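You operate a simulated robot arm through the tools that you are given. There is no shell and no other tool. Be economical: measure what you need, move in short steps, check, and stop when the job is done.

Carry out the task below with a simulated robot arm. There is one attempt and no reset: what you move stays moved.

TASK
Put things in order on the surface of the table. At the end: the orange egg cup stands where the teal mug stood; the teal mug is on the dark board; the black sink plug stands where the mustard jar stood; the mustard jar is on the pink plate; whatever was shut is shut again. Leave all else as you found it, and nothing knocked over.

It is judged by the outcome, as a careful person would: the job done as asked, and still so three seconds after it is handed in. It fails if anything else is knocked over, pushed out of place, dropped, spilled or broken.

THE ROBOT
A 6-joint arm with a two-finger parallel gripper, fixed in place. Base frame: the origin is at the foot of the arm, x ahead of it, y to its left, z up; the work surface is at about z = 0. Lengths are in mm, angles in degrees, forces in N, time in s.
With the tool pointing down near the work surface it reaches from about 140 to 580 mm from the base axis. Its first joint turns from -66.0 to 66.0 degrees. Payload 2.1 kg.
Tool frame: the origin (TCP) lies between the finger pads and is the grasp point; the fingertips stand 30 mm ahead of it; z points along the fingers, y is the line along which they close. The gripper opens to 94 mm. The fingers are 28 mm wide and 10 mm thick; the gripper's body (50 by 96 mm) begins 55 mm behind the TCP.
Orientation is that of the tool frame in the base frame, as a unit quaternion [w, x, y, z]. With the fingers straight down and closing along the base's y, the tool's x points along the base's -x, its y along +y and its z along -z.

THE INTERFACE
- The arm moves only by the tool send_rows. Its arguments are lists of equal length, an entry for each row: "dp": the shift along the tool's x, y, z in mm, a list of three; "turn": the turn, a rotation vector about the tool's x, y, z in degrees, a list of three; "claw": the gripper command, from -1 (fully open) to 1 (shut), values between in proportion. In form: {"dp": [[tx, ty, tz], ...], "turn": [[ax, ay, az], ...], "claw": [claw, ...]}. A call has 1 to 10 rows; each row shifts and turns the commanded pose from where the row before left it, along the tool's axes as they then stand. A row lasts 0.2 s, in which the tool goes at most 50 mm and 8.6 degrees; a call with a longer step from one row to the next is refused whole, and so is a gripper value outside its range. A pose out of reach is approached as far as the arm can. The call stops where the force on the tool passes 40 N (or 10 N more than at its start, if that is more) or the arm is blocked; 0.2 s more then pass. The fingers move at their own pace (about 72 mm/s each) and stop on an object; they squeeze with about 33 N. The grip force told is the motor's: it shows also when the fingers shut on nothing. Time passes only in rows, and 0.2 s behind the last, so rows that do not move let the fingers close. It gives the time, the measured TCP pose, the force on the tool (base axes), the opening and the grip force at its end, in the units of the frame above (readings bear some noise).
- Cameras (640 x 400 px; columns grow to the right, rows downward): "scene" is fixed at [68.7, -390.6, 476.4]; the picture's right is [0.59, -0.81, 0.00], its down [-0.53, -0.39, -0.76] and it looks along [0.61, 0.45, -0.65] (base axes); focal length 252 px, centre (320, 200). "wrist" rides on the gripper at [-37, 0, -58] in the tool frame; the picture's right is [0.00, -1.00, 0.00], its down [0.97, 0.00, -0.24] and it looks along [0.24, 0.00, 0.97] (tool axes); focal length 218 px, centre (320, 200).
- snapshot(camera): a new picture of that camera. No time passes.
- locate(camera, pixels): for up to 12 pixels [column, row] of the newest picture of that camera ("zoom" is the newest enlarged one), the place [x, y, z] in the base frame of the surface seen there, good to about 3 mm. No time passes.
- enlarge(camera, box): a new picture of the part [left, top, right, bottom] of that camera's present view, enlarged. No time passes.
- hand_in(): hands the job in; it is judged then, once.

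Work in short steps. Measure before you move; look again where a grasp or a placing could have gone wrong, and mend it. You have 80 turns and 54 pictures in all, those below and enlarged ones among them. Open the gripper and draw the arm clear of the work before you hand the job in, unless the task says otherwise; then end with one line.

The tools are called after "Call:" as a command line: name --argument value ..., lists and objects as JSON in quotes. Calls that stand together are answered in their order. send_rows: Moves the arm, as the interface text tells. Its arguments: {"type":"object","properties":{"dp":{"type":"array","items":{"type":"array","items":{"type":"number"}}},"turn":{"type":"array","items":{"type":"array","items":{"type":"number"}}},"claw":{"type":"array","items":{"type":"number"}}},"required":["dp","turn","claw"]} The other tools are called the same way: snapshot (camera) takes a picture; locate (camera, pixels) gives the place of the surface under pixels of a picture; enlarge (camera, box) takes an enlarged picture of a part of a camera's view; hand_in () hands the job in.

At the start:

```text
t: 0.0
tcp_pos: [325.8, -5.9, 287.4]
ee_rot: [0.002, -0.001, 1.0, 0.0]
ft_force: [-0.3, 0.3, -0.4]
gripper_width: 93.9
grip_force: 0.0
```

scene: 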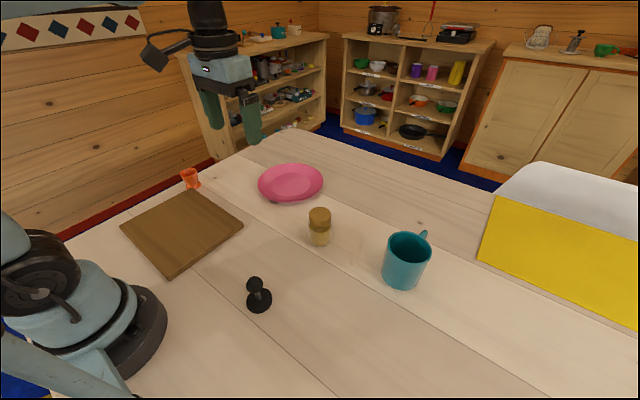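
wrist: 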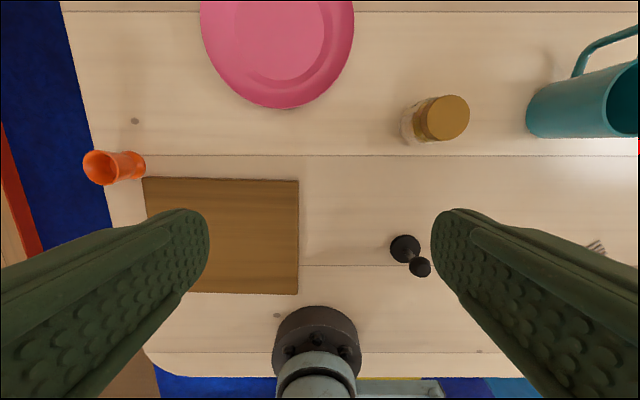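

I see the egg cup at (190,178), the mug at (407,260), the jar at (320,226), the plug at (258,295), the plate at (290,182) and the board at (180,230). I'll measure them first.

Call:
locate --camera "scene" --pixels '[[190, 171], [193, 187], [320, 212], [319, 242], [407, 240], [403, 286], [425, 235], [255, 283], [259, 305], [290, 182], [182, 230], [560, 260]]'

Call:
locate --camera "wrist" --pixels '[[98, 167], [130, 167], [447, 117], [410, 125], [405, 248], [420, 267], [278, 40], [222, 240], [298, 181], [297, 293], [145, 180], [600, 50]]'

Call:
enlarge --camera "scene" --box '[220, 180, 460, 330]'

Call:
enlarge --camera "scene" --box '[110, 140, 350, 290]'

```text
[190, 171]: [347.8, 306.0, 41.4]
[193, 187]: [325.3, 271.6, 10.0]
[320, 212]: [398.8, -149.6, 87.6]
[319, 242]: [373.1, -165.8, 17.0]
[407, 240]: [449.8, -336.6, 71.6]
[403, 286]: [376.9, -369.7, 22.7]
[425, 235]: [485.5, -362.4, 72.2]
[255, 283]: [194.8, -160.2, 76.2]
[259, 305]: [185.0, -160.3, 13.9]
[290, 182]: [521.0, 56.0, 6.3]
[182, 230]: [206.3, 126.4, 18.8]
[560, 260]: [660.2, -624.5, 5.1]
```

```text
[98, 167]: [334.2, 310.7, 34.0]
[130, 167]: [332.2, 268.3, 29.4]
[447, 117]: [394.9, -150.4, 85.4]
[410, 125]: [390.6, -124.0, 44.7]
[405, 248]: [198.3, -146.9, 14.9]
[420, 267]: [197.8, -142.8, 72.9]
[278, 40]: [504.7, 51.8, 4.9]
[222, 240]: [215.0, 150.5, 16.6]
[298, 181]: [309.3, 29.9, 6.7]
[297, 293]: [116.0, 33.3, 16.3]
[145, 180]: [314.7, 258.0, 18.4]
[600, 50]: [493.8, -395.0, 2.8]
```

```text
2.67 times, centred on (340, 255) of scene
```

zoom: 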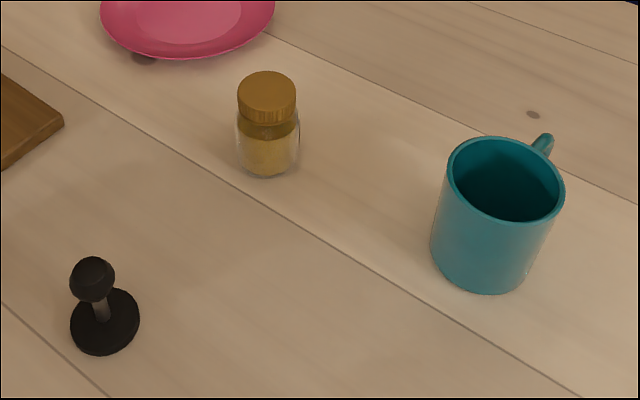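

```text
2.67 times, centred on (230, 215) of scene
```

zoom: 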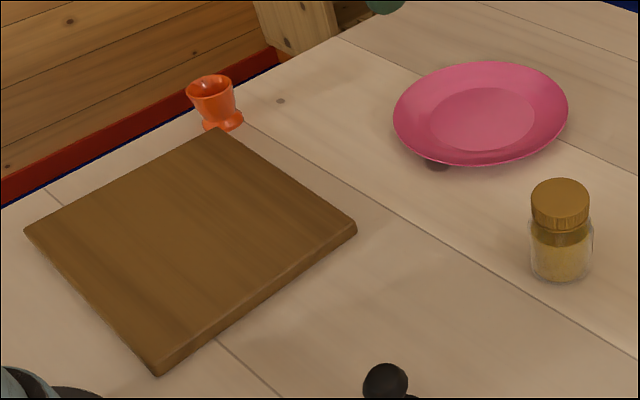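

I'll move above the mug to measure it with the wrist camera.

Call:
send_rows --dp '[[-13, -40, 0], [-13, -40, 0], [-13, -40, 0], [-13, -40, 0], [-13, -40, 0], [-13, -40, 0], [-13, -40, 0], [-13, -40, 0]]' --turn '[[0, 0, 0], [0, 0, 0], [0, 0, 0], [0, 0, 0], [0, 0, 0], [0, 0, 0], [0, 0, 0], [0, 0, 0]]' --claw '[-1, -1, -1, -1, -1, -1, -1, -1]'

Call:
snapshot --camera "wrist"

```text
t: 1.8
tcp_pos: [419.5, -311.7, 281.8]
ee_rot: [0.002, -0.001, 1.0, 0.0]
ft_force: [-0.5, -0.3, -0.1]
gripper_width: 93.9
grip_force: 0.0
out of reach, approached as far as the arm can: row 8
```

```text
49 pictures are left
```

wrist: 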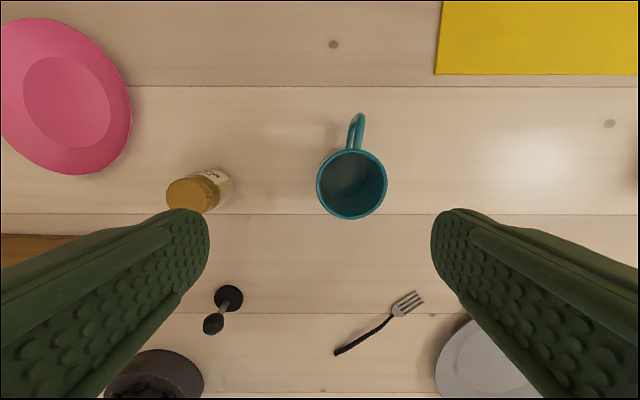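

The mug rim spans columns 316–387 and rows 149–220, with the handle pointing up at (357,130). Next I'll locate points on the rim and handle.

Call:
locate --camera "wrist" --pixels '[[318, 184], [385, 184], [352, 218], [352, 152], [352, 190], [361, 117], [352, 140], [217, 187], [190, 195], [228, 297], [410, 303], [345, 350]]'

Call:
enlarge --camera "wrist" --box '[270, 90, 430, 240]'

```text
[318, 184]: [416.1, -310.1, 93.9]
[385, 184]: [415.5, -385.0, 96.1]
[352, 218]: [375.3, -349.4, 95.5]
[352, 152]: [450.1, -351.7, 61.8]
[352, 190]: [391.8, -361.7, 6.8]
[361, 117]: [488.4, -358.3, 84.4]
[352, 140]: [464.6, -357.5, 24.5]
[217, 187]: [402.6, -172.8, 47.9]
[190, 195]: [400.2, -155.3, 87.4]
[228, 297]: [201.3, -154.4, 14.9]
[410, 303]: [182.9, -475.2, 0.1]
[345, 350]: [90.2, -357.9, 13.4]
```

```text
2.67 times, centred on (350, 165) of wrist
```

zoom: 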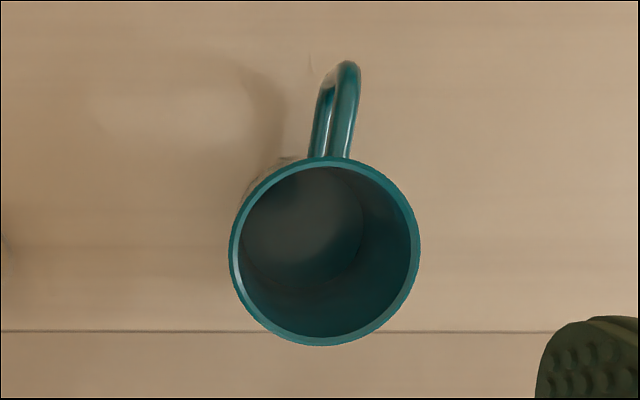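

The mug is about 82 mm across, with its centre near (415,-347.5) and its top at z≈95. First I drop to z≈150 where I am, then shift over the mug.

Call:
send_rows --dp '[[0, 0, 45], [0, 0, 45], [0, 0, 42], [4.5, -18, 0], [0, -17.8, 0]]' --turn '[[0, 0, 0], [0, 0, 0], [0, 0, 0], [0, 0, 0], [0, 0, 0]]' --claw '[-1, -1, -1, -1, -1]'

Call:
snapshot --camera "wrist"

```text
t: 3.0
tcp_pos: [417.0, -346.0, 147.0]
ee_rot: [0.002, -0.001, 1.0, 0.0]
ft_force: [0.0, 0.1, 0.5]
gripper_width: 94.1
grip_force: 0.0
```

```text
47 pictures are left
```

wrist: 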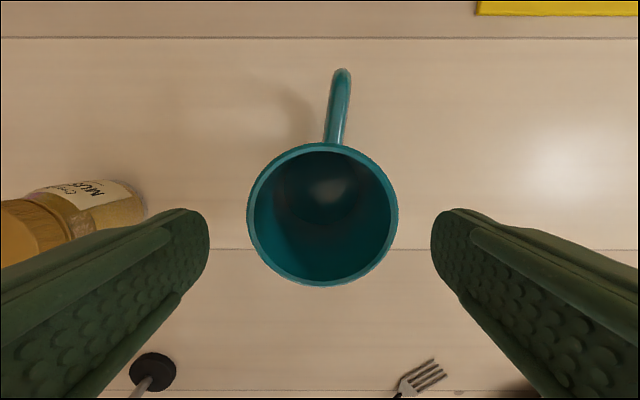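

The mug is centred between the fingers. I'll descend and grip.

Call:
send_rows --dp '[[0, -1.4, 25], [0, 0, 25], [0, 0, 25], [0, 0, 0], [0, 0, 0], [0, 0, 0]]' --turn '[[0, 0, 0], [0, 0, 0], [0, 0, 0], [0, 0, 0], [0, 0, 0], [0, 0, 0]]' --claw '[-1, -1, -1, -1, 1, 1]'

```text
t: 4.4
tcp_pos: [418.4, -346.1, 73.9]
ee_rot: [0.001, 0.0, 1.0, 0.0]
ft_force: [0.0, 0.1, -0.2]
gripper_width: 82.8
grip_force: 33.4
```

The grip holds at 82.8 mm. I'll lift the mug and carry it toward the board.

Call:
send_rows --dp '[[0, 0, -40], [10, 0, -40], [20, 0, -40], [14.5, 41, 0], [14.5, 41, 0], [14.5, 41, 0], [14.5, 41, 0], [14.5, 41, 0], [14.5, 41, 0]]' --turn '[[0, 0, 0], [0, 0, 0], [0, 0, 0], [0, 0, 0], [0, 0, 0], [0, 0, 0], [0, 0, 0], [0, 0, 0], [0, 0, 0]]' --claw '[1, 1, 1, 1, 1, 1, 1, 1, 1]'

Call:
snapshot --camera "scene"

```text
t: 6.4
tcp_pos: [297.4, -102.0, 194.8]
ee_rot: [0.002, -0.001, 1.0, 0.0]
ft_force: [-1.4, -0.4, -2.1]
gripper_width: 82.5
grip_force: 32.5
```

```text
46 pictures are left
```

scene: 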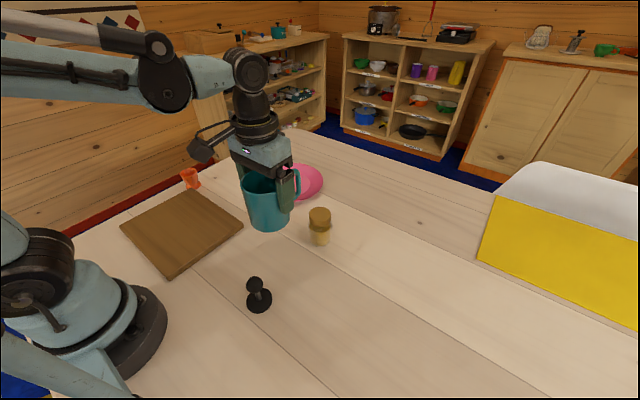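

Next: over the board and down to just above it.

Call:
send_rows --dp '[[13.2, 42, 0], [13.2, 42, 0], [13.2, 42, 0], [13.2, 42, 0], [13.2, 42, 0], [13.2, 42, 0], [0, 0, 40], [0, 0, 40], [0, 0, 10]]' --turn '[[0, 0, 0], [0, 0, 0], [0, 0, 0], [0, 0, 0], [0, 0, 0], [0, 0, 0], [0, 0, 0], [0, 0, 0], [0, 0, 0]]' --claw '[1, 1, 1, 1, 1, 1, 1, 1, 1]'

Call:
enlarge --camera "scene" --box '[110, 140, 270, 290]'

```text
t: 8.4
tcp_pos: [220.8, 150.9, 106.0]
ee_rot: [0.002, -0.001, 1.0, -0.001]
ft_force: [-0.3, -0.2, -3.4]
gripper_width: 82.0
grip_force: 33.6
```

```text
2.67 times, centred on (190, 215) of scene
```

zoom: 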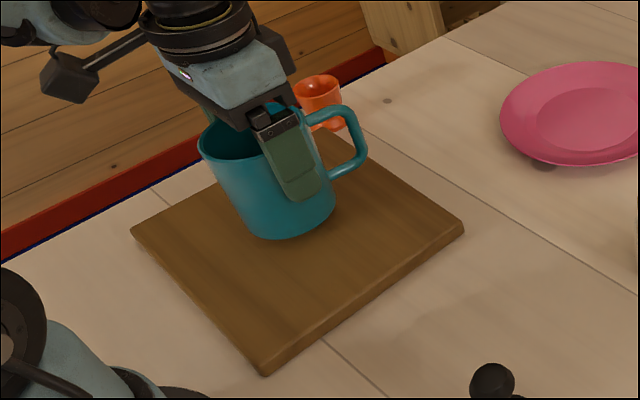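

Lower in small steps until contact with the board.

Call:
send_rows --dp '[[0, 0, 5], [0, 0, 4], [0, 0, 2], [0, 0, 1], [0, 0, 0]]' --turn '[[0, 0, 0], [0, 0, 0], [0, 0, 0], [0, 0, 0], [0, 0, 0]]' --claw '[1, 1, 1, 1, 1]'

```text
t: 9.6
tcp_pos: [220.7, 151.5, 93.9]
ee_rot: [0.002, -0.001, 1.0, 0.0]
ft_force: [0.4, -0.5, -2.5]
gripper_width: 82.3
grip_force: 33.0
```

Call:
send_rows --dp '[[0, 0, 1], [0, 0, 1], [0, 0, 0]]' --turn '[[0, 0, 0], [0, 0, 0], [0, 0, 0]]' --claw '[1, 1, 1]'

```text
t: 10.4
tcp_pos: [219.4, 151.8, 90.0]
ee_rot: [0.001, -0.001, 1.0, 0.0]
ft_force: [-5.0, 0.9, 21.2]
gripper_width: 82.2
grip_force: 32.4
```

The mug has touched the board (21 N). I'll ease off slightly, release and rise.

Call:
send_rows --dp '[[0, 0, -1], [0, 0, 0], [0, 0, 0], [0, 0, 0], [0, 0, -30], [0, 0, -40], [0, 0, -40], [0, 0, -40]]' --turn '[[0, 0, 0], [0, 0, 0], [0, 0, 0], [0, 0, 0], [0, 0, 0], [0, 0, 0], [0, 0, 0], [0, 0, 0]]' --claw '[1, -1, -1, -1, -1, -1, -1, -1]'

Call:
snapshot --camera "wrist"

Call:
enlarge --camera "scene" --box '[110, 140, 270, 290]'

```text
t: 12.2
tcp_pos: [219.7, 152.2, 241.5]
ee_rot: [0.001, -0.001, 1.0, 0.0]
ft_force: [0.3, 0.7, 0.2]
gripper_width: 93.9
grip_force: 0.1
```

```text
44 pictures are left
```

wrist: 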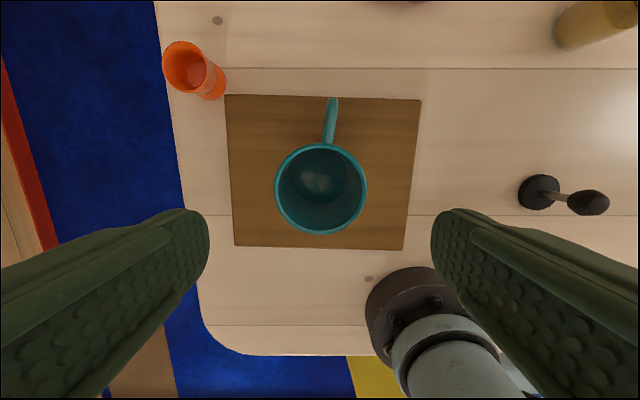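

```text
2.67 times, centred on (190, 215) of scene
```

zoom: 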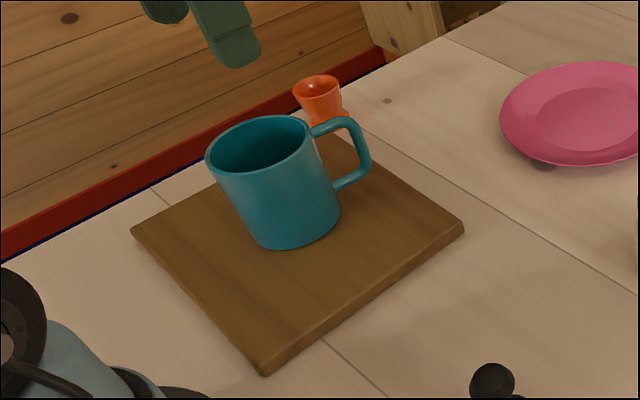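

The mug stands on the board. Next I move above the egg cup, seen at (195,70).

Call:
send_rows --dp '[[-27, 33, 0], [-27, 33, 0], [-27, 33, 0], [-27, 33, 0]]' --turn '[[0, 0, 0], [0, 0, 0], [0, 0, 0], [0, 0, 0]]' --claw '[-1, -1, -1, -1]'

Call:
snapshot --camera "wrist"

```text
t: 13.2
tcp_pos: [328.2, 282.6, 241.5]
ee_rot: [0.001, -0.001, 1.0, 0.0]
ft_force: [-0.5, -0.2, 0.7]
gripper_width: 94.1
grip_force: 0.1
```

```text
42 pictures are left
```

wrist: 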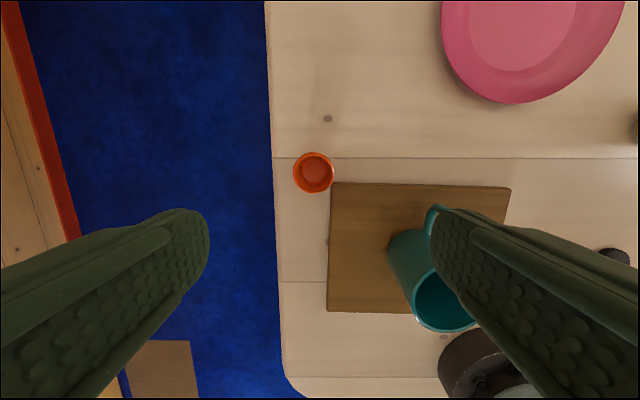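

Call:
locate --camera "wrist" --pixels '[[294, 172], [332, 172], [313, 153], [313, 190], [313, 172], [340, 184], [436, 207], [332, 190], [480, 100], [520, 40]]'

Call:
enlarge --camera "wrist" --box '[260, 120, 380, 220]'

```text
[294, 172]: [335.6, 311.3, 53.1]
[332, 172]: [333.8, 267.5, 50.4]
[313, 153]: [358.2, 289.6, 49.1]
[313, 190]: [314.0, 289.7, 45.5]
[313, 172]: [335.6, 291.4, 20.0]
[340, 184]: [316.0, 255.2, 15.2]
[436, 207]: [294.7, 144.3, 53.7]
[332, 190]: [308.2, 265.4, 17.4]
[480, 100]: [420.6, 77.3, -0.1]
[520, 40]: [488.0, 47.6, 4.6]
```

```text
4.00 times, centred on (320, 170) of wrist
```

zoom: 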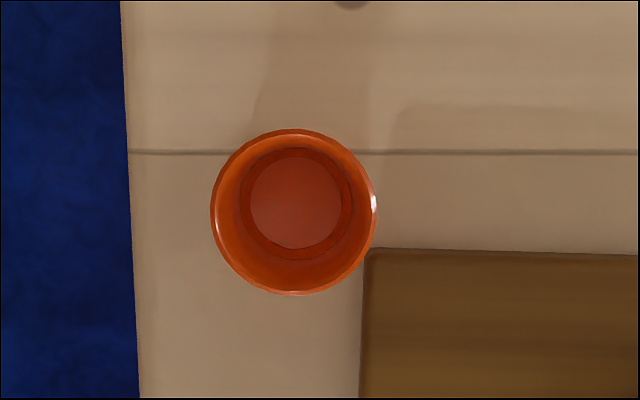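

The egg cup's centre is about (335.5, 289.5), 45 mm across and 50 mm high. I'll go down with the fingertips kept above the board's top (18 mm).

Call:
send_rows --dp '[[-7.3, 6.9, 40], [0, 0, 45], [0, 0, 40]]' --turn '[[0, 0, 0], [0, 0, 0], [0, 0, 0]]' --claw '[-0.4, -0.4, -0.4]'

Call:
snapshot --camera "wrist"

```text
t: 14.0
tcp_pos: [336.0, 288.7, 117.9]
ee_rot: [0.002, -0.001, 1.0, 0.0]
ft_force: [-0.1, -0.5, 0.9]
gripper_width: 66.0
grip_force: 0.0
```

```text
40 pictures are left
```

wrist: 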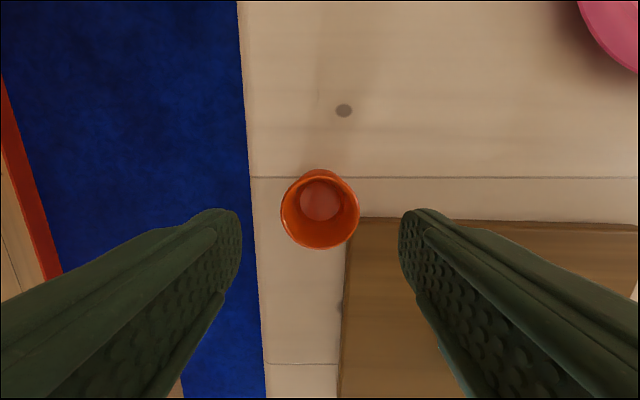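

Call:
send_rows --dp '[[0, 0, 30], [0, 0, 25], [0, 0, 13], [0, 0, 0], [0, 0, 0], [0, 0, 0], [0, 0, 0]]' --turn '[[0, 0, 0], [0, 0, 0], [0, 0, 0], [0, 0, 0], [0, 0, 0], [0, 0, 0], [0, 0, 0]]' --claw '[-0.4, -0.4, -0.4, -0.4, 1, 1, 1]'

Call:
enlarge --camera "scene" --box '[130, 120, 290, 220]'

```text
t: 15.6
tcp_pos: [336.6, 289.1, 48.7]
ee_rot: [0.002, -0.001, 1.0, 0.0]
ft_force: [0.4, 0.6, -0.2]
gripper_width: 47.0
grip_force: 33.0
```

```text
4.00 times, centred on (210, 170) of scene
```

zoom: 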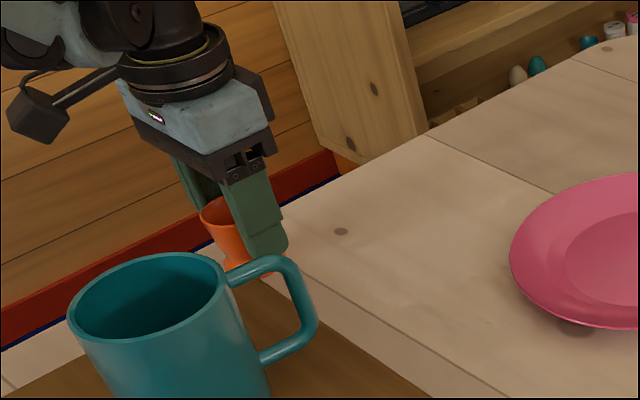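

Cup held at 47 mm. I'll lift and carry it to the mug's old spot.

Call:
send_rows --dp '[[0, 0, -40], [0, 0, -40], [0, 0, -36], [-5.3, -42.4, 0], [-5.3, -42.4, 0], [-5.3, -42.4, 0], [-5.3, -42.4, 0], [-5.3, -42.4, 0], [-5.3, -42.4, 0], [-5.3, -42.4, 0]]' --turn '[[0, 0, 0], [0, 0, 0], [0, 0, 0], [0, 0, 0], [0, 0, 0], [0, 0, 0], [0, 0, 0], [0, 0, 0], [0, 0, 0], [0, 0, 0]]' --claw '[1, 1, 1, 1, 1, 1, 1, 1, 1, 1]'

Call:
send_rows --dp '[[-5.3, -42.4, 0], [-5.3, -42.4, 0], [-5.3, -42.4, 0], [-5.3, -42.4, 0], [-5.3, -42.4, 0], [-5.3, -42.4, 0], [-5.3, -42.4, 0], [-5.3, -42.4, 0], [0, 0, 0]]' --turn '[[0, 0, 0], [0, 0, 0], [0, 0, 0], [0, 0, 0], [0, 0, 0], [0, 0, 0], [0, 0, 0], [0, 0, 0], [0, 0, 0]]' --claw '[1, 1, 1, 1, 1, 1, 1, 1, 1]'

```text
t: 17.8
tcp_pos: [370.0, -8.3, 165.9]
ee_rot: [0.001, -0.001, 1.0, 0.0]
ft_force: [0.9, -1.2, 0.4]
gripper_width: 46.9
grip_force: 32.5
```

```text
t: 19.8
tcp_pos: [417.4, -348.7, 165.3]
ee_rot: [0.003, -0.001, 1.0, 0.0]
ft_force: [0.1, -0.4, -0.2]
gripper_width: 46.9
grip_force: 33.1
```

Over the spot at (417,-349). I'll go down to just above contact height.

Call:
send_rows --dp '[[0, 1, 40], [0, 0, 40], [0, 0, 25], [0, 0, 7], [0, 0, 2], [0, 0, 1], [0, 0, 0]]' --turn '[[0, 0, 0], [0, 0, 0], [0, 0, 0], [0, 0, 0], [0, 0, 0], [0, 0, 0], [0, 0, 0]]' --claw '[1, 1, 1, 1, 1, 1, 1]'

Call:
enlarge --camera "scene" --box '[330, 190, 490, 290]'

```text
t: 21.4
tcp_pos: [414.7, -344.3, 50.8]
ee_rot: [0.002, -0.001, 1.0, 0.0]
ft_force: [-0.2, -0.1, -0.4]
gripper_width: 46.7
grip_force: 32.9
```

```text
4.00 times, centred on (410, 240) of scene
```

zoom: 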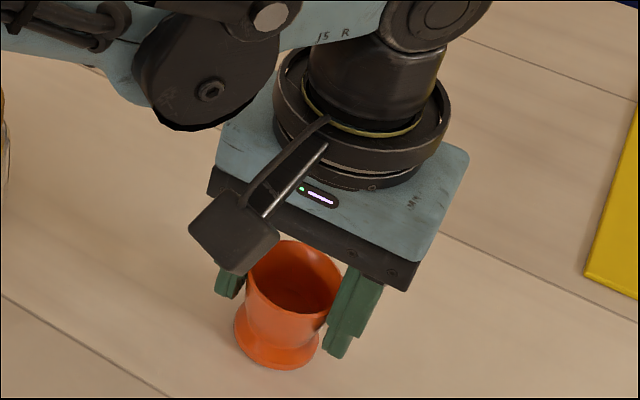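

Call:
send_rows --dp '[[-1, -2, 0], [0, 0, 1], [0, 0, 1], [0, 0, 0]]' --turn '[[0, 0, 0], [0, 0, 0], [0, 0, 0], [0, 0, 0]]' --claw '[1, 1, 1, 1]'

```text
t: 22.4
tcp_pos: [416.6, -346.1, 49.0]
ee_rot: [0.002, -0.001, 1.0, 0.0]
ft_force: [0.3, 0.3, -1.2]
gripper_width: 46.9
grip_force: 32.6
```

Call:
send_rows --dp '[[0, 0, 0.7], [0, 0, 0.7], [0, 0, 0]]' --turn '[[0, 0, 0], [0, 0, 0], [0, 0, 0]]' --claw '[1, 1, 1]'

```text
t: 23.2
tcp_pos: [416.2, -346.7, 48.8]
ee_rot: [0.002, -0.001, 1.0, 0.001]
ft_force: [0.9, -2.1, 23.8]
gripper_width: 47.1
grip_force: 32.8
```

Contact. I'll back off 0.8 mm, release and rise.

Call:
send_rows --dp '[[0, 0, -0.8], [0, 0, 0], [0, 0, 0], [0, 0, -30], [0, 0, -40], [0, 0, -40], [30, 30, -10]]' --turn '[[0, 0, 0], [0, 0, 0], [0, 0, 0], [0, 0, 0], [0, 0, 0], [0, 0, 0], [0, 0, 0]]' --claw '[1, -0.2, -0.2, -0.2, -0.2, -0.2, -0.2]'

Call:
snapshot --camera "wrist"

```text
t: 24.8
tcp_pos: [386.5, -318.2, 167.5]
ee_rot: [0.002, 0.0, 1.0, 0.0]
ft_force: [0.6, 0.4, 0.0]
gripper_width: 56.2
grip_force: 0.0
```

```text
37 pictures are left
```

wrist: 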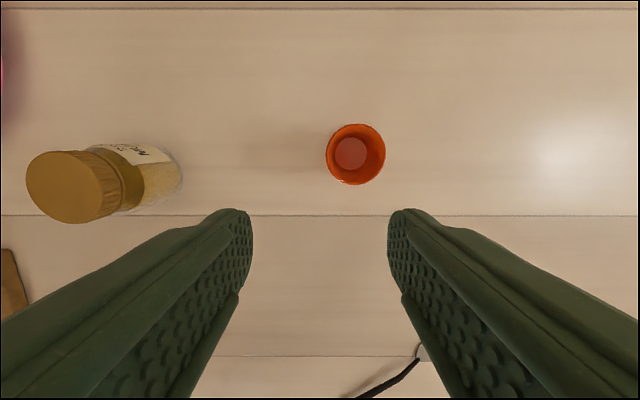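

The egg cup stands. Next I move above the mustard jar near (398,-153).

Call:
send_rows --dp '[[-3, 41, -8], [-3, 41, -8], [-3, 41, -8], [-3, 41, -8], [0, 0, 0]]' --turn '[[0, 0, 0], [0, 0, 0], [0, 0, 0], [0, 0, 0], [0, 0, 0]]' --claw '[-0.6, -0.6, -0.6, -0.6, -0.6]'

Call:
snapshot --camera "wrist"

```text
t: 26.0
tcp_pos: [396.8, -153.8, 197.5]
ee_rot: [0.002, 0.0, 1.0, 0.001]
ft_force: [-0.7, 0.9, -0.8]
gripper_width: 75.2
grip_force: 0.1
```

```text
36 pictures are left
```

wrist: 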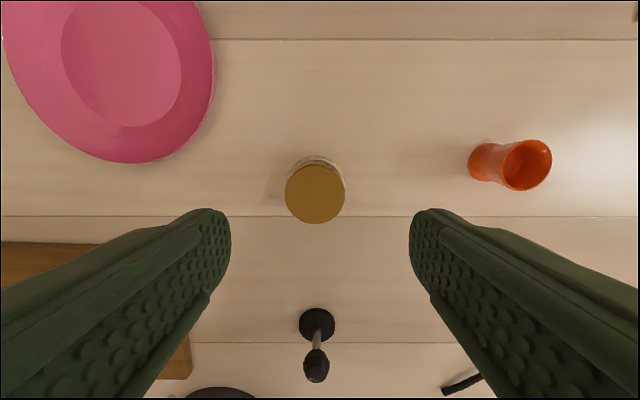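

Call:
locate --camera "wrist" --pixels '[[288, 194], [343, 194], [315, 168], [315, 220], [315, 194], [120, 60], [62, 40], [182, 65], [120, 125], [213, 80], [317, 327], [316, 367]]'

Call:
enlarge --camera "wrist" --box '[0, 0, 360, 225]'

```text
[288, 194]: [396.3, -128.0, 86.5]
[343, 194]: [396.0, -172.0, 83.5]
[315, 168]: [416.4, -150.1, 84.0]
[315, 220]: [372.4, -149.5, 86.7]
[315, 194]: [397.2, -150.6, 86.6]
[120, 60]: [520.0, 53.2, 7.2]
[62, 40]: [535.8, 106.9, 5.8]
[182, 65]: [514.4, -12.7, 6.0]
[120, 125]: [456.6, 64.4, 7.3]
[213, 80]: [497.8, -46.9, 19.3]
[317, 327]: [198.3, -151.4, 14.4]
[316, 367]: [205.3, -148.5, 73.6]
```

```text
1.78 times, centred on (180, 112) of wrist
```

zoom: 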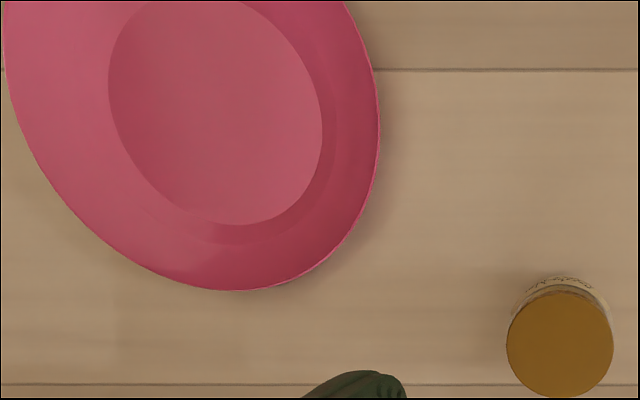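

The jar's centre is (395.5,-150.2), and the plate's inner disc is centred near (514,51). I'll descend and grip the jar.

Call:
send_rows --dp '[[1.3, 3.4, 30], [0, 0, 40], [0, 0, 40], [0, 0, 25], [0, 0, 10], [0, 0, 0], [0, 0, 0], [0, 0, 0], [0, 0, 0]]' --turn '[[0, 0, 0], [0, 0, 0], [0, 0, 0], [0, 0, 0], [0, 0, 0], [0, 0, 0], [0, 0, 0], [0, 0, 0], [0, 0, 0]]' --claw '[-0.6, -0.6, -0.6, -0.6, -0.6, -0.6, 1, 1, 1]'

Call:
enlarge --camera "scene" --box '[240, 150, 400, 250]'

```text
t: 28.0
tcp_pos: [396.7, -149.3, 53.1]
ee_rot: [0.002, -0.001, 1.0, -0.001]
ft_force: [0.3, -0.1, 0.3]
gripper_width: 58.3
grip_force: 33.2
```

```text
4.00 times, centred on (320, 200) of scene
```

zoom: 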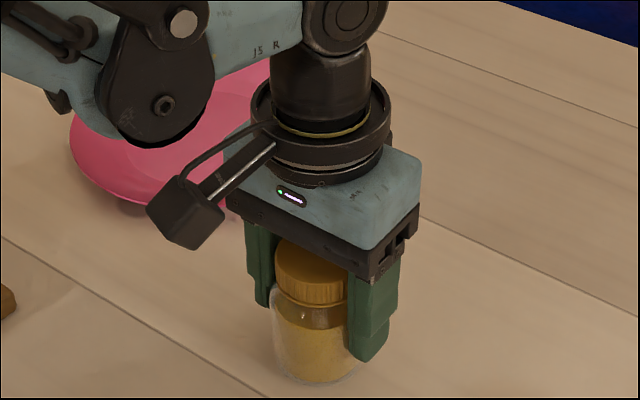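

Jar gripped at 58 mm. I'll lift it and move over the plate.

Call:
send_rows --dp '[[0, 0, -35], [0, 0, -35], [-23, 40, 0], [-23, 40, 0], [-23, 40, 0], [-23, 40, 0], [-22, 40, 0], [0, 0, 0]]' --turn '[[0, 0, 0], [0, 0, 0], [0, 0, 0], [0, 0, 0], [0, 0, 0], [0, 0, 0], [0, 0, 0], [0, 0, 0]]' --claw '[1, 1, 1, 1, 1, 1, 1, 1]'

Call:
enlarge --camera "scene" --box '[220, 110, 380, 210]'

Call:
snapshot --camera "wrist"

```text
t: 29.8
tcp_pos: [508.3, 50.1, 124.4]
ee_rot: [0.001, 0.0, 1.0, 0.0]
ft_force: [0.3, 0.1, -2.8]
gripper_width: 57.9
grip_force: 32.9
```

```text
4.00 times, centred on (300, 160) of scene
```

zoom: 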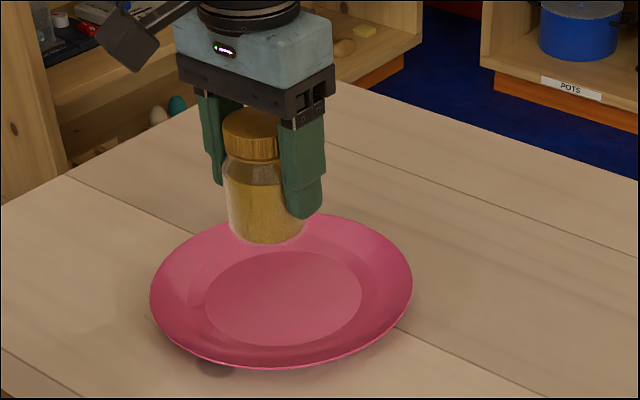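

```text
32 pictures are left
```

wrist: 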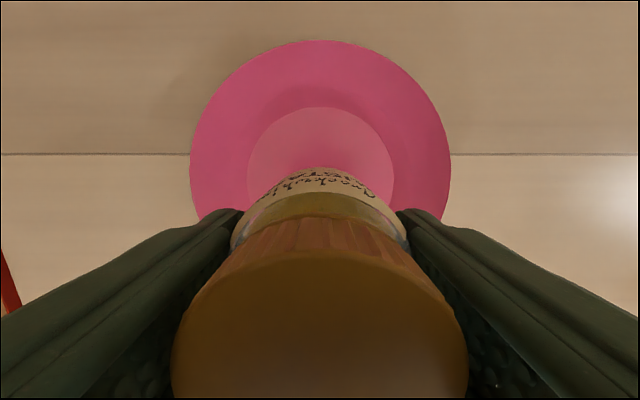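

The plate's inner disc is centred on about (514,50). I'll shift 3 mm and lower to just above the plate.

Call:
send_rows --dp '[[-3, 0, 25], [0, 0, 20], [0, 0, 13], [0, 0, 3], [0, 0, 1], [0, 0, 0]]' --turn '[[0, 0, 0], [0, 0, 0], [0, 0, 0], [0, 0, 0], [0, 0, 0], [0, 0, 0]]' --claw '[1, 1, 1, 1, 1, 1]'

```text
t: 31.2
tcp_pos: [513.3, 50.6, 63.5]
ee_rot: [0.001, -0.001, 1.0, 0.0]
ft_force: [0.7, 0.7, -2.4]
gripper_width: 57.7
grip_force: 33.2
```

Call:
send_rows --dp '[[0, 0, 1], [0, 0, 1], [0, 0, 1], [0, 0, 0]]' --turn '[[0, 0, 0], [0, 0, 0], [0, 0, 0], [0, 0, 0]]' --claw '[1, 1, 1, 1]'

```text
t: 32.2
tcp_pos: [512.8, 50.7, 62.1]
ee_rot: [0.001, -0.001, 1.0, -0.001]
ft_force: [0.3, -0.6, -2.3]
gripper_width: 57.6
grip_force: 33.2
```

Call:
send_rows --dp '[[0, 0, 1], [0, 0, 1], [0, 0, 0]]' --turn '[[0, 0, 0], [0, 0, 0], [0, 0, 0]]' --claw '[1, 1, 1]'

```text
t: 33.0
tcp_pos: [513.1, 50.9, 58.8]
ee_rot: [0.001, -0.001, 1.0, 0.0]
ft_force: [-2.9, 0.3, 19.1]
gripper_width: 57.9
grip_force: 32.7
```

Contact with the plate (19 N). I'll ease off, release and rise.

Call:
send_rows --dp '[[0, 0, -0.8], [0, 0, 0], [0, 0, 0], [0, 0, -30], [0, 0, -40], [0, 0, -40], [20, 0, 0], [40, 0, 0]]' --turn '[[0, 0, 0], [0, 0, 0], [0, 0, 0], [0, 0, 0], [0, 0, 0], [0, 0, 0], [0, 0, 0], [0, 0, 0]]' --claw '[1, -0.6, -0.6, -0.6, -0.6, -0.6, -0.6, -0.6]'

Call:
enlarge --camera "scene" --box '[220, 110, 380, 210]'

```text
t: 34.8
tcp_pos: [452.4, 49.6, 167.8]
ee_rot: [0.001, -0.001, 1.0, 0.0]
ft_force: [-0.6, -0.1, 0.2]
gripper_width: 75.0
grip_force: 0.1
```

```text
4.00 times, centred on (300, 160) of scene
```

zoom: 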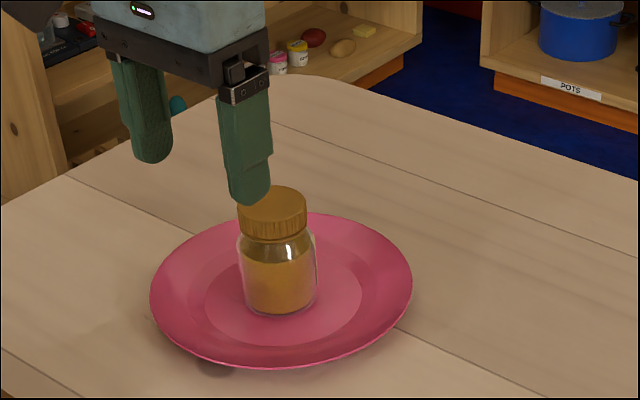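

The jar is on the plate. Next, over the sink plug near (200,-152).

Call:
send_rows --dp '[[35, -28.8, -2], [35, -28.8, -2], [35, -28.8, -2], [35, -28.8, -2], [35, -28.8, -2], [35, -28.8, -2], [35, -28.8, -2], [0, 0, 0]]' --turn '[[0, 0, 0], [0, 0, 0], [0, 0, 0], [0, 0, 0], [0, 0, 0], [0, 0, 0], [0, 0, 0], [0, 0, 0]]' --claw '[-0.6, -0.6, -0.6, -0.6, -0.6, -0.6, -0.6, -0.6]'

Call:
enlarge --camera "wrist" --box '[200, 110, 440, 260]'

Call:
enlarge --camera "scene" --box '[200, 250, 320, 325]'

```text
t: 36.6
tcp_pos: [210.0, -149.9, 181.6]
ee_rot: [0.001, -0.001, 1.0, 0.001]
ft_force: [-0.1, 0.0, -0.5]
gripper_width: 75.3
grip_force: 0.1
```

```text
2.67 times, centred on (320, 185) of wrist
```

zoom: 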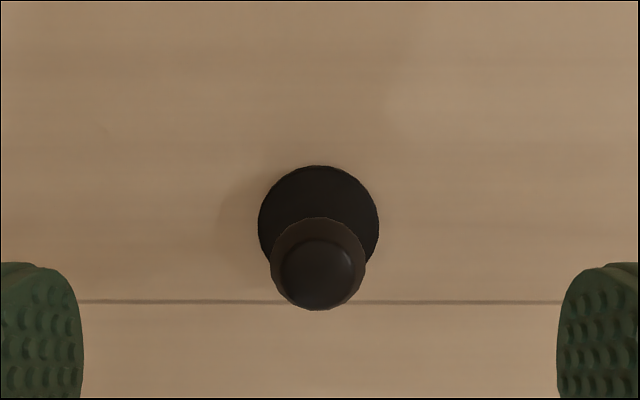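

```text
5.33 times, centred on (260, 288) of scene
```

zoom: 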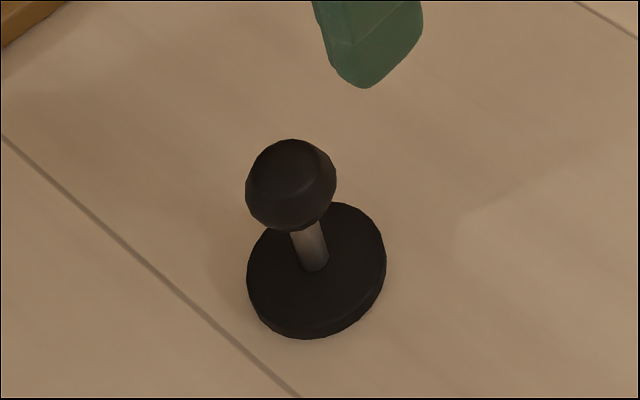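

The plug is centred at about (196.5,-150), with its knob at z≈50–76. I'll descend and grip the knob.

Call:
send_rows --dp '[[13.3, 0, 30], [0, 0, 40], [0, 0, 35], [0, 0, 15], [0, 0, 0], [0, 0, 0], [0, 0, 0], [0, 0, 0], [0, 0, 0]]' --turn '[[0, 0, 0], [0, 0, 0], [0, 0, 0], [0, 0, 0], [0, 0, 0], [0, 0, 0], [0, 0, 0], [0, 0, 0], [0, 0, 0]]' --claw '[-0.6, -0.6, -0.6, -0.6, -0.6, 1, 1, 1, 1]'

Call:
enlarge --camera "scene" --box '[200, 250, 320, 325]'

```text
t: 38.6
tcp_pos: [195.2, -151.5, 61.3]
ee_rot: [0.002, -0.001, 1.0, 0.0]
ft_force: [-0.7, 0.2, 0.3]
gripper_width: 30.3
grip_force: 32.4
```

```text
5.33 times, centred on (260, 288) of scene
```

zoom: 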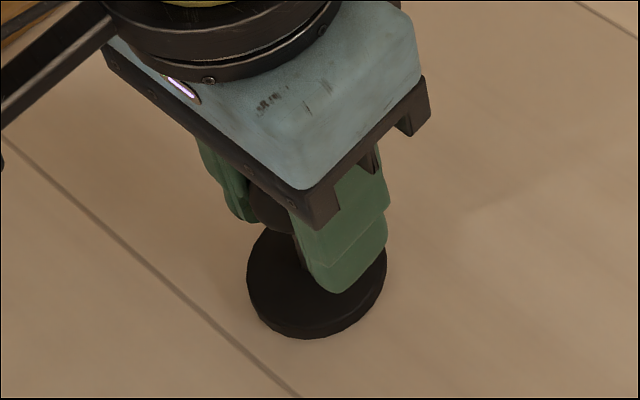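

Gripped at 30 mm. I'll lift and carry it to the jar's old spot (396,-150).

Call:
send_rows --dp '[[0, 0, -25], [0, 0, -25], [-40, 0, 0], [-40, 0, 0], [-40, 0, 0], [-40, 0, 0], [-40, 0, 0], [0, 0, 0], [0, 0, 0]]' --turn '[[0, 0, 0], [0, 0, 0], [0, 0, 0], [0, 0, 0], [0, 0, 0], [0, 0, 0], [0, 0, 0], [0, 0, 0], [0, 0, 0]]' --claw '[1, 1, 1, 1, 1, 1, 1, 1, 1]'

Call:
enlarge --camera "scene" --box '[260, 170, 380, 250]'

```text
t: 40.6
tcp_pos: [394.8, -150.6, 113.5]
ee_rot: [0.002, -0.002, 1.0, -0.001]
ft_force: [0.1, 0.1, -1.1]
gripper_width: 30.6
grip_force: 32.8
```

```text
5.00 times, centred on (320, 210) of scene
```

zoom: 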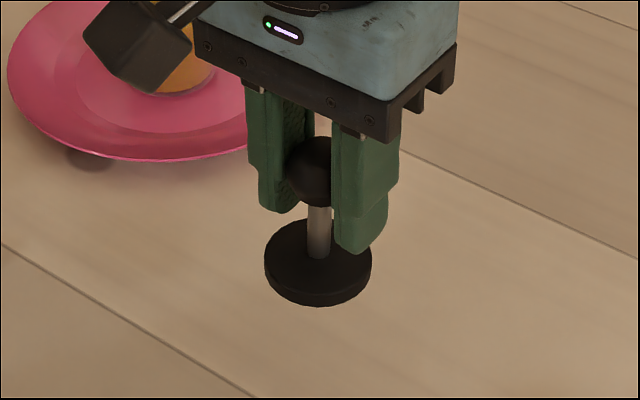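

It hangs upright over the spot. I'll lower it now.

Call:
send_rows --dp '[[-1, 0.5, 25], [0, 0, 18], [0, 0, 4], [0, 0, 2], [0, 0, 0]]' --turn '[[0, 0, 0], [0, 0, 0], [0, 0, 0], [0, 0, 0], [0, 0, 0]]' --claw '[1, 1, 1, 1, 1]'

```text
t: 41.8
tcp_pos: [396.5, -151.3, 62.1]
ee_rot: [0.002, -0.001, 1.0, 0.0]
ft_force: [-0.6, 0.0, -0.1]
gripper_width: 30.3
grip_force: 33.1
```

Call:
send_rows --dp '[[0, 0, 0.8], [0, 0, 0.8], [0, 0, 0]]' --turn '[[0, 0, 0], [0, 0, 0], [0, 0, 0]]' --claw '[1, 1, 1]'

```text
t: 42.6
tcp_pos: [397.5, -150.8, 61.4]
ee_rot: [0.002, 0.0, 1.0, -0.001]
ft_force: [0.9, 1.0, 6.8]
gripper_width: 30.5
grip_force: 32.6
```

Light contact (6.8 N). I'll release, rise and look.

Call:
send_rows --dp '[[0, 0, 0], [0, 0, 0], [0, 0, 0], [0, 0, -30], [0, 0, -45], [0, 0, -45], [35, 0, -20], [35, 0, -20]]' --turn '[[0, 0, 0], [0, 0, 0], [0, 0, 0], [0, 0, 0], [0, 0, 0], [0, 0, 0], [0, 0, 0], [0, 0, 0]]' --claw '[-0.4, -0.4, -0.4, -0.4, -0.4, -0.4, -0.8, -1]'

Call:
snapshot --camera "scene"

Call:
snapshot --camera "wrist"

```text
t: 44.4
tcp_pos: [324.6, -148.2, 222.3]
ee_rot: [0.001, -0.001, 1.0, 0.0]
ft_force: [-0.2, 0.0, -0.6]
gripper_width: 93.8
grip_force: 0.0
```

```text
26 pictures are left
```

scene: 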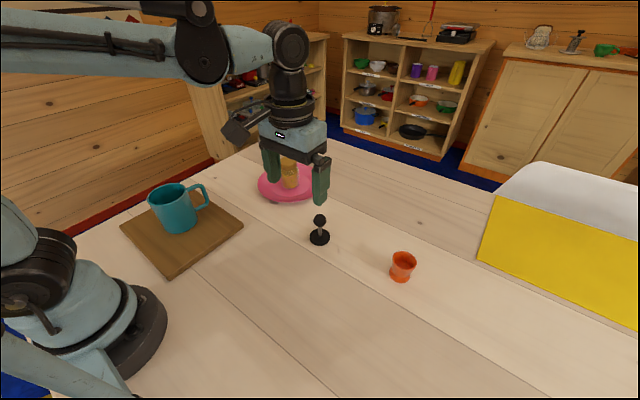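

```text
25 pictures are left
```

wrist: 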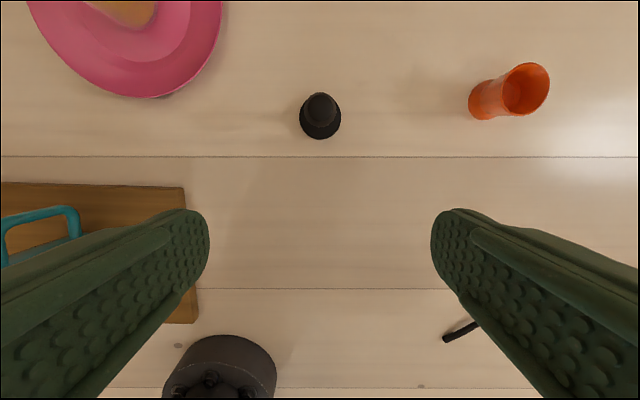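

Everything stands in its place and nothing had to be opened. I'll draw the arm up and back clear, near its starting pose.

Call:
send_rows --dp '[[0, 0, -33], [0, 0, -33], [0, 47, 0], [0, 47, 0], [0, 47, 0], [0, 0, 0]]' --turn '[[0, 0, 0], [0, 0, 0], [0, 0, 0], [0, 0, 0], [0, 0, 0], [0, 0, 0]]' --claw '[-1, -1, -1, -1, -1, -1]'

Call:
snapshot --camera "scene"

```text
t: 45.8
tcp_pos: [322.7, -7.8, 287.1]
ee_rot: [0.001, 0.0, 1.0, 0.0]
ft_force: [-0.2, 0.5, 0.7]
gripper_width: 93.9
grip_force: 0.1
```

```text
24 pictures are left
```

scene: 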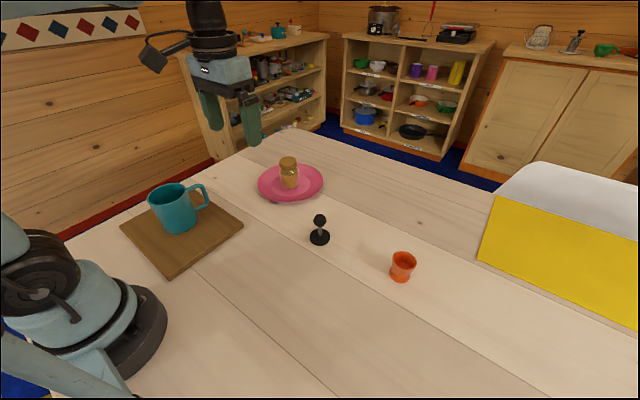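

The final picture shows all four objects upright in their places and the arm clear, so I hand in.

Call:
hand_in

```text
The job is handed in.
```

The job is handed in: the egg cup stands where the mug was, the mug is on the board, the plug stands where the jar was, and the jar is on the plate; nothing was knocked over and nothing needed opening.
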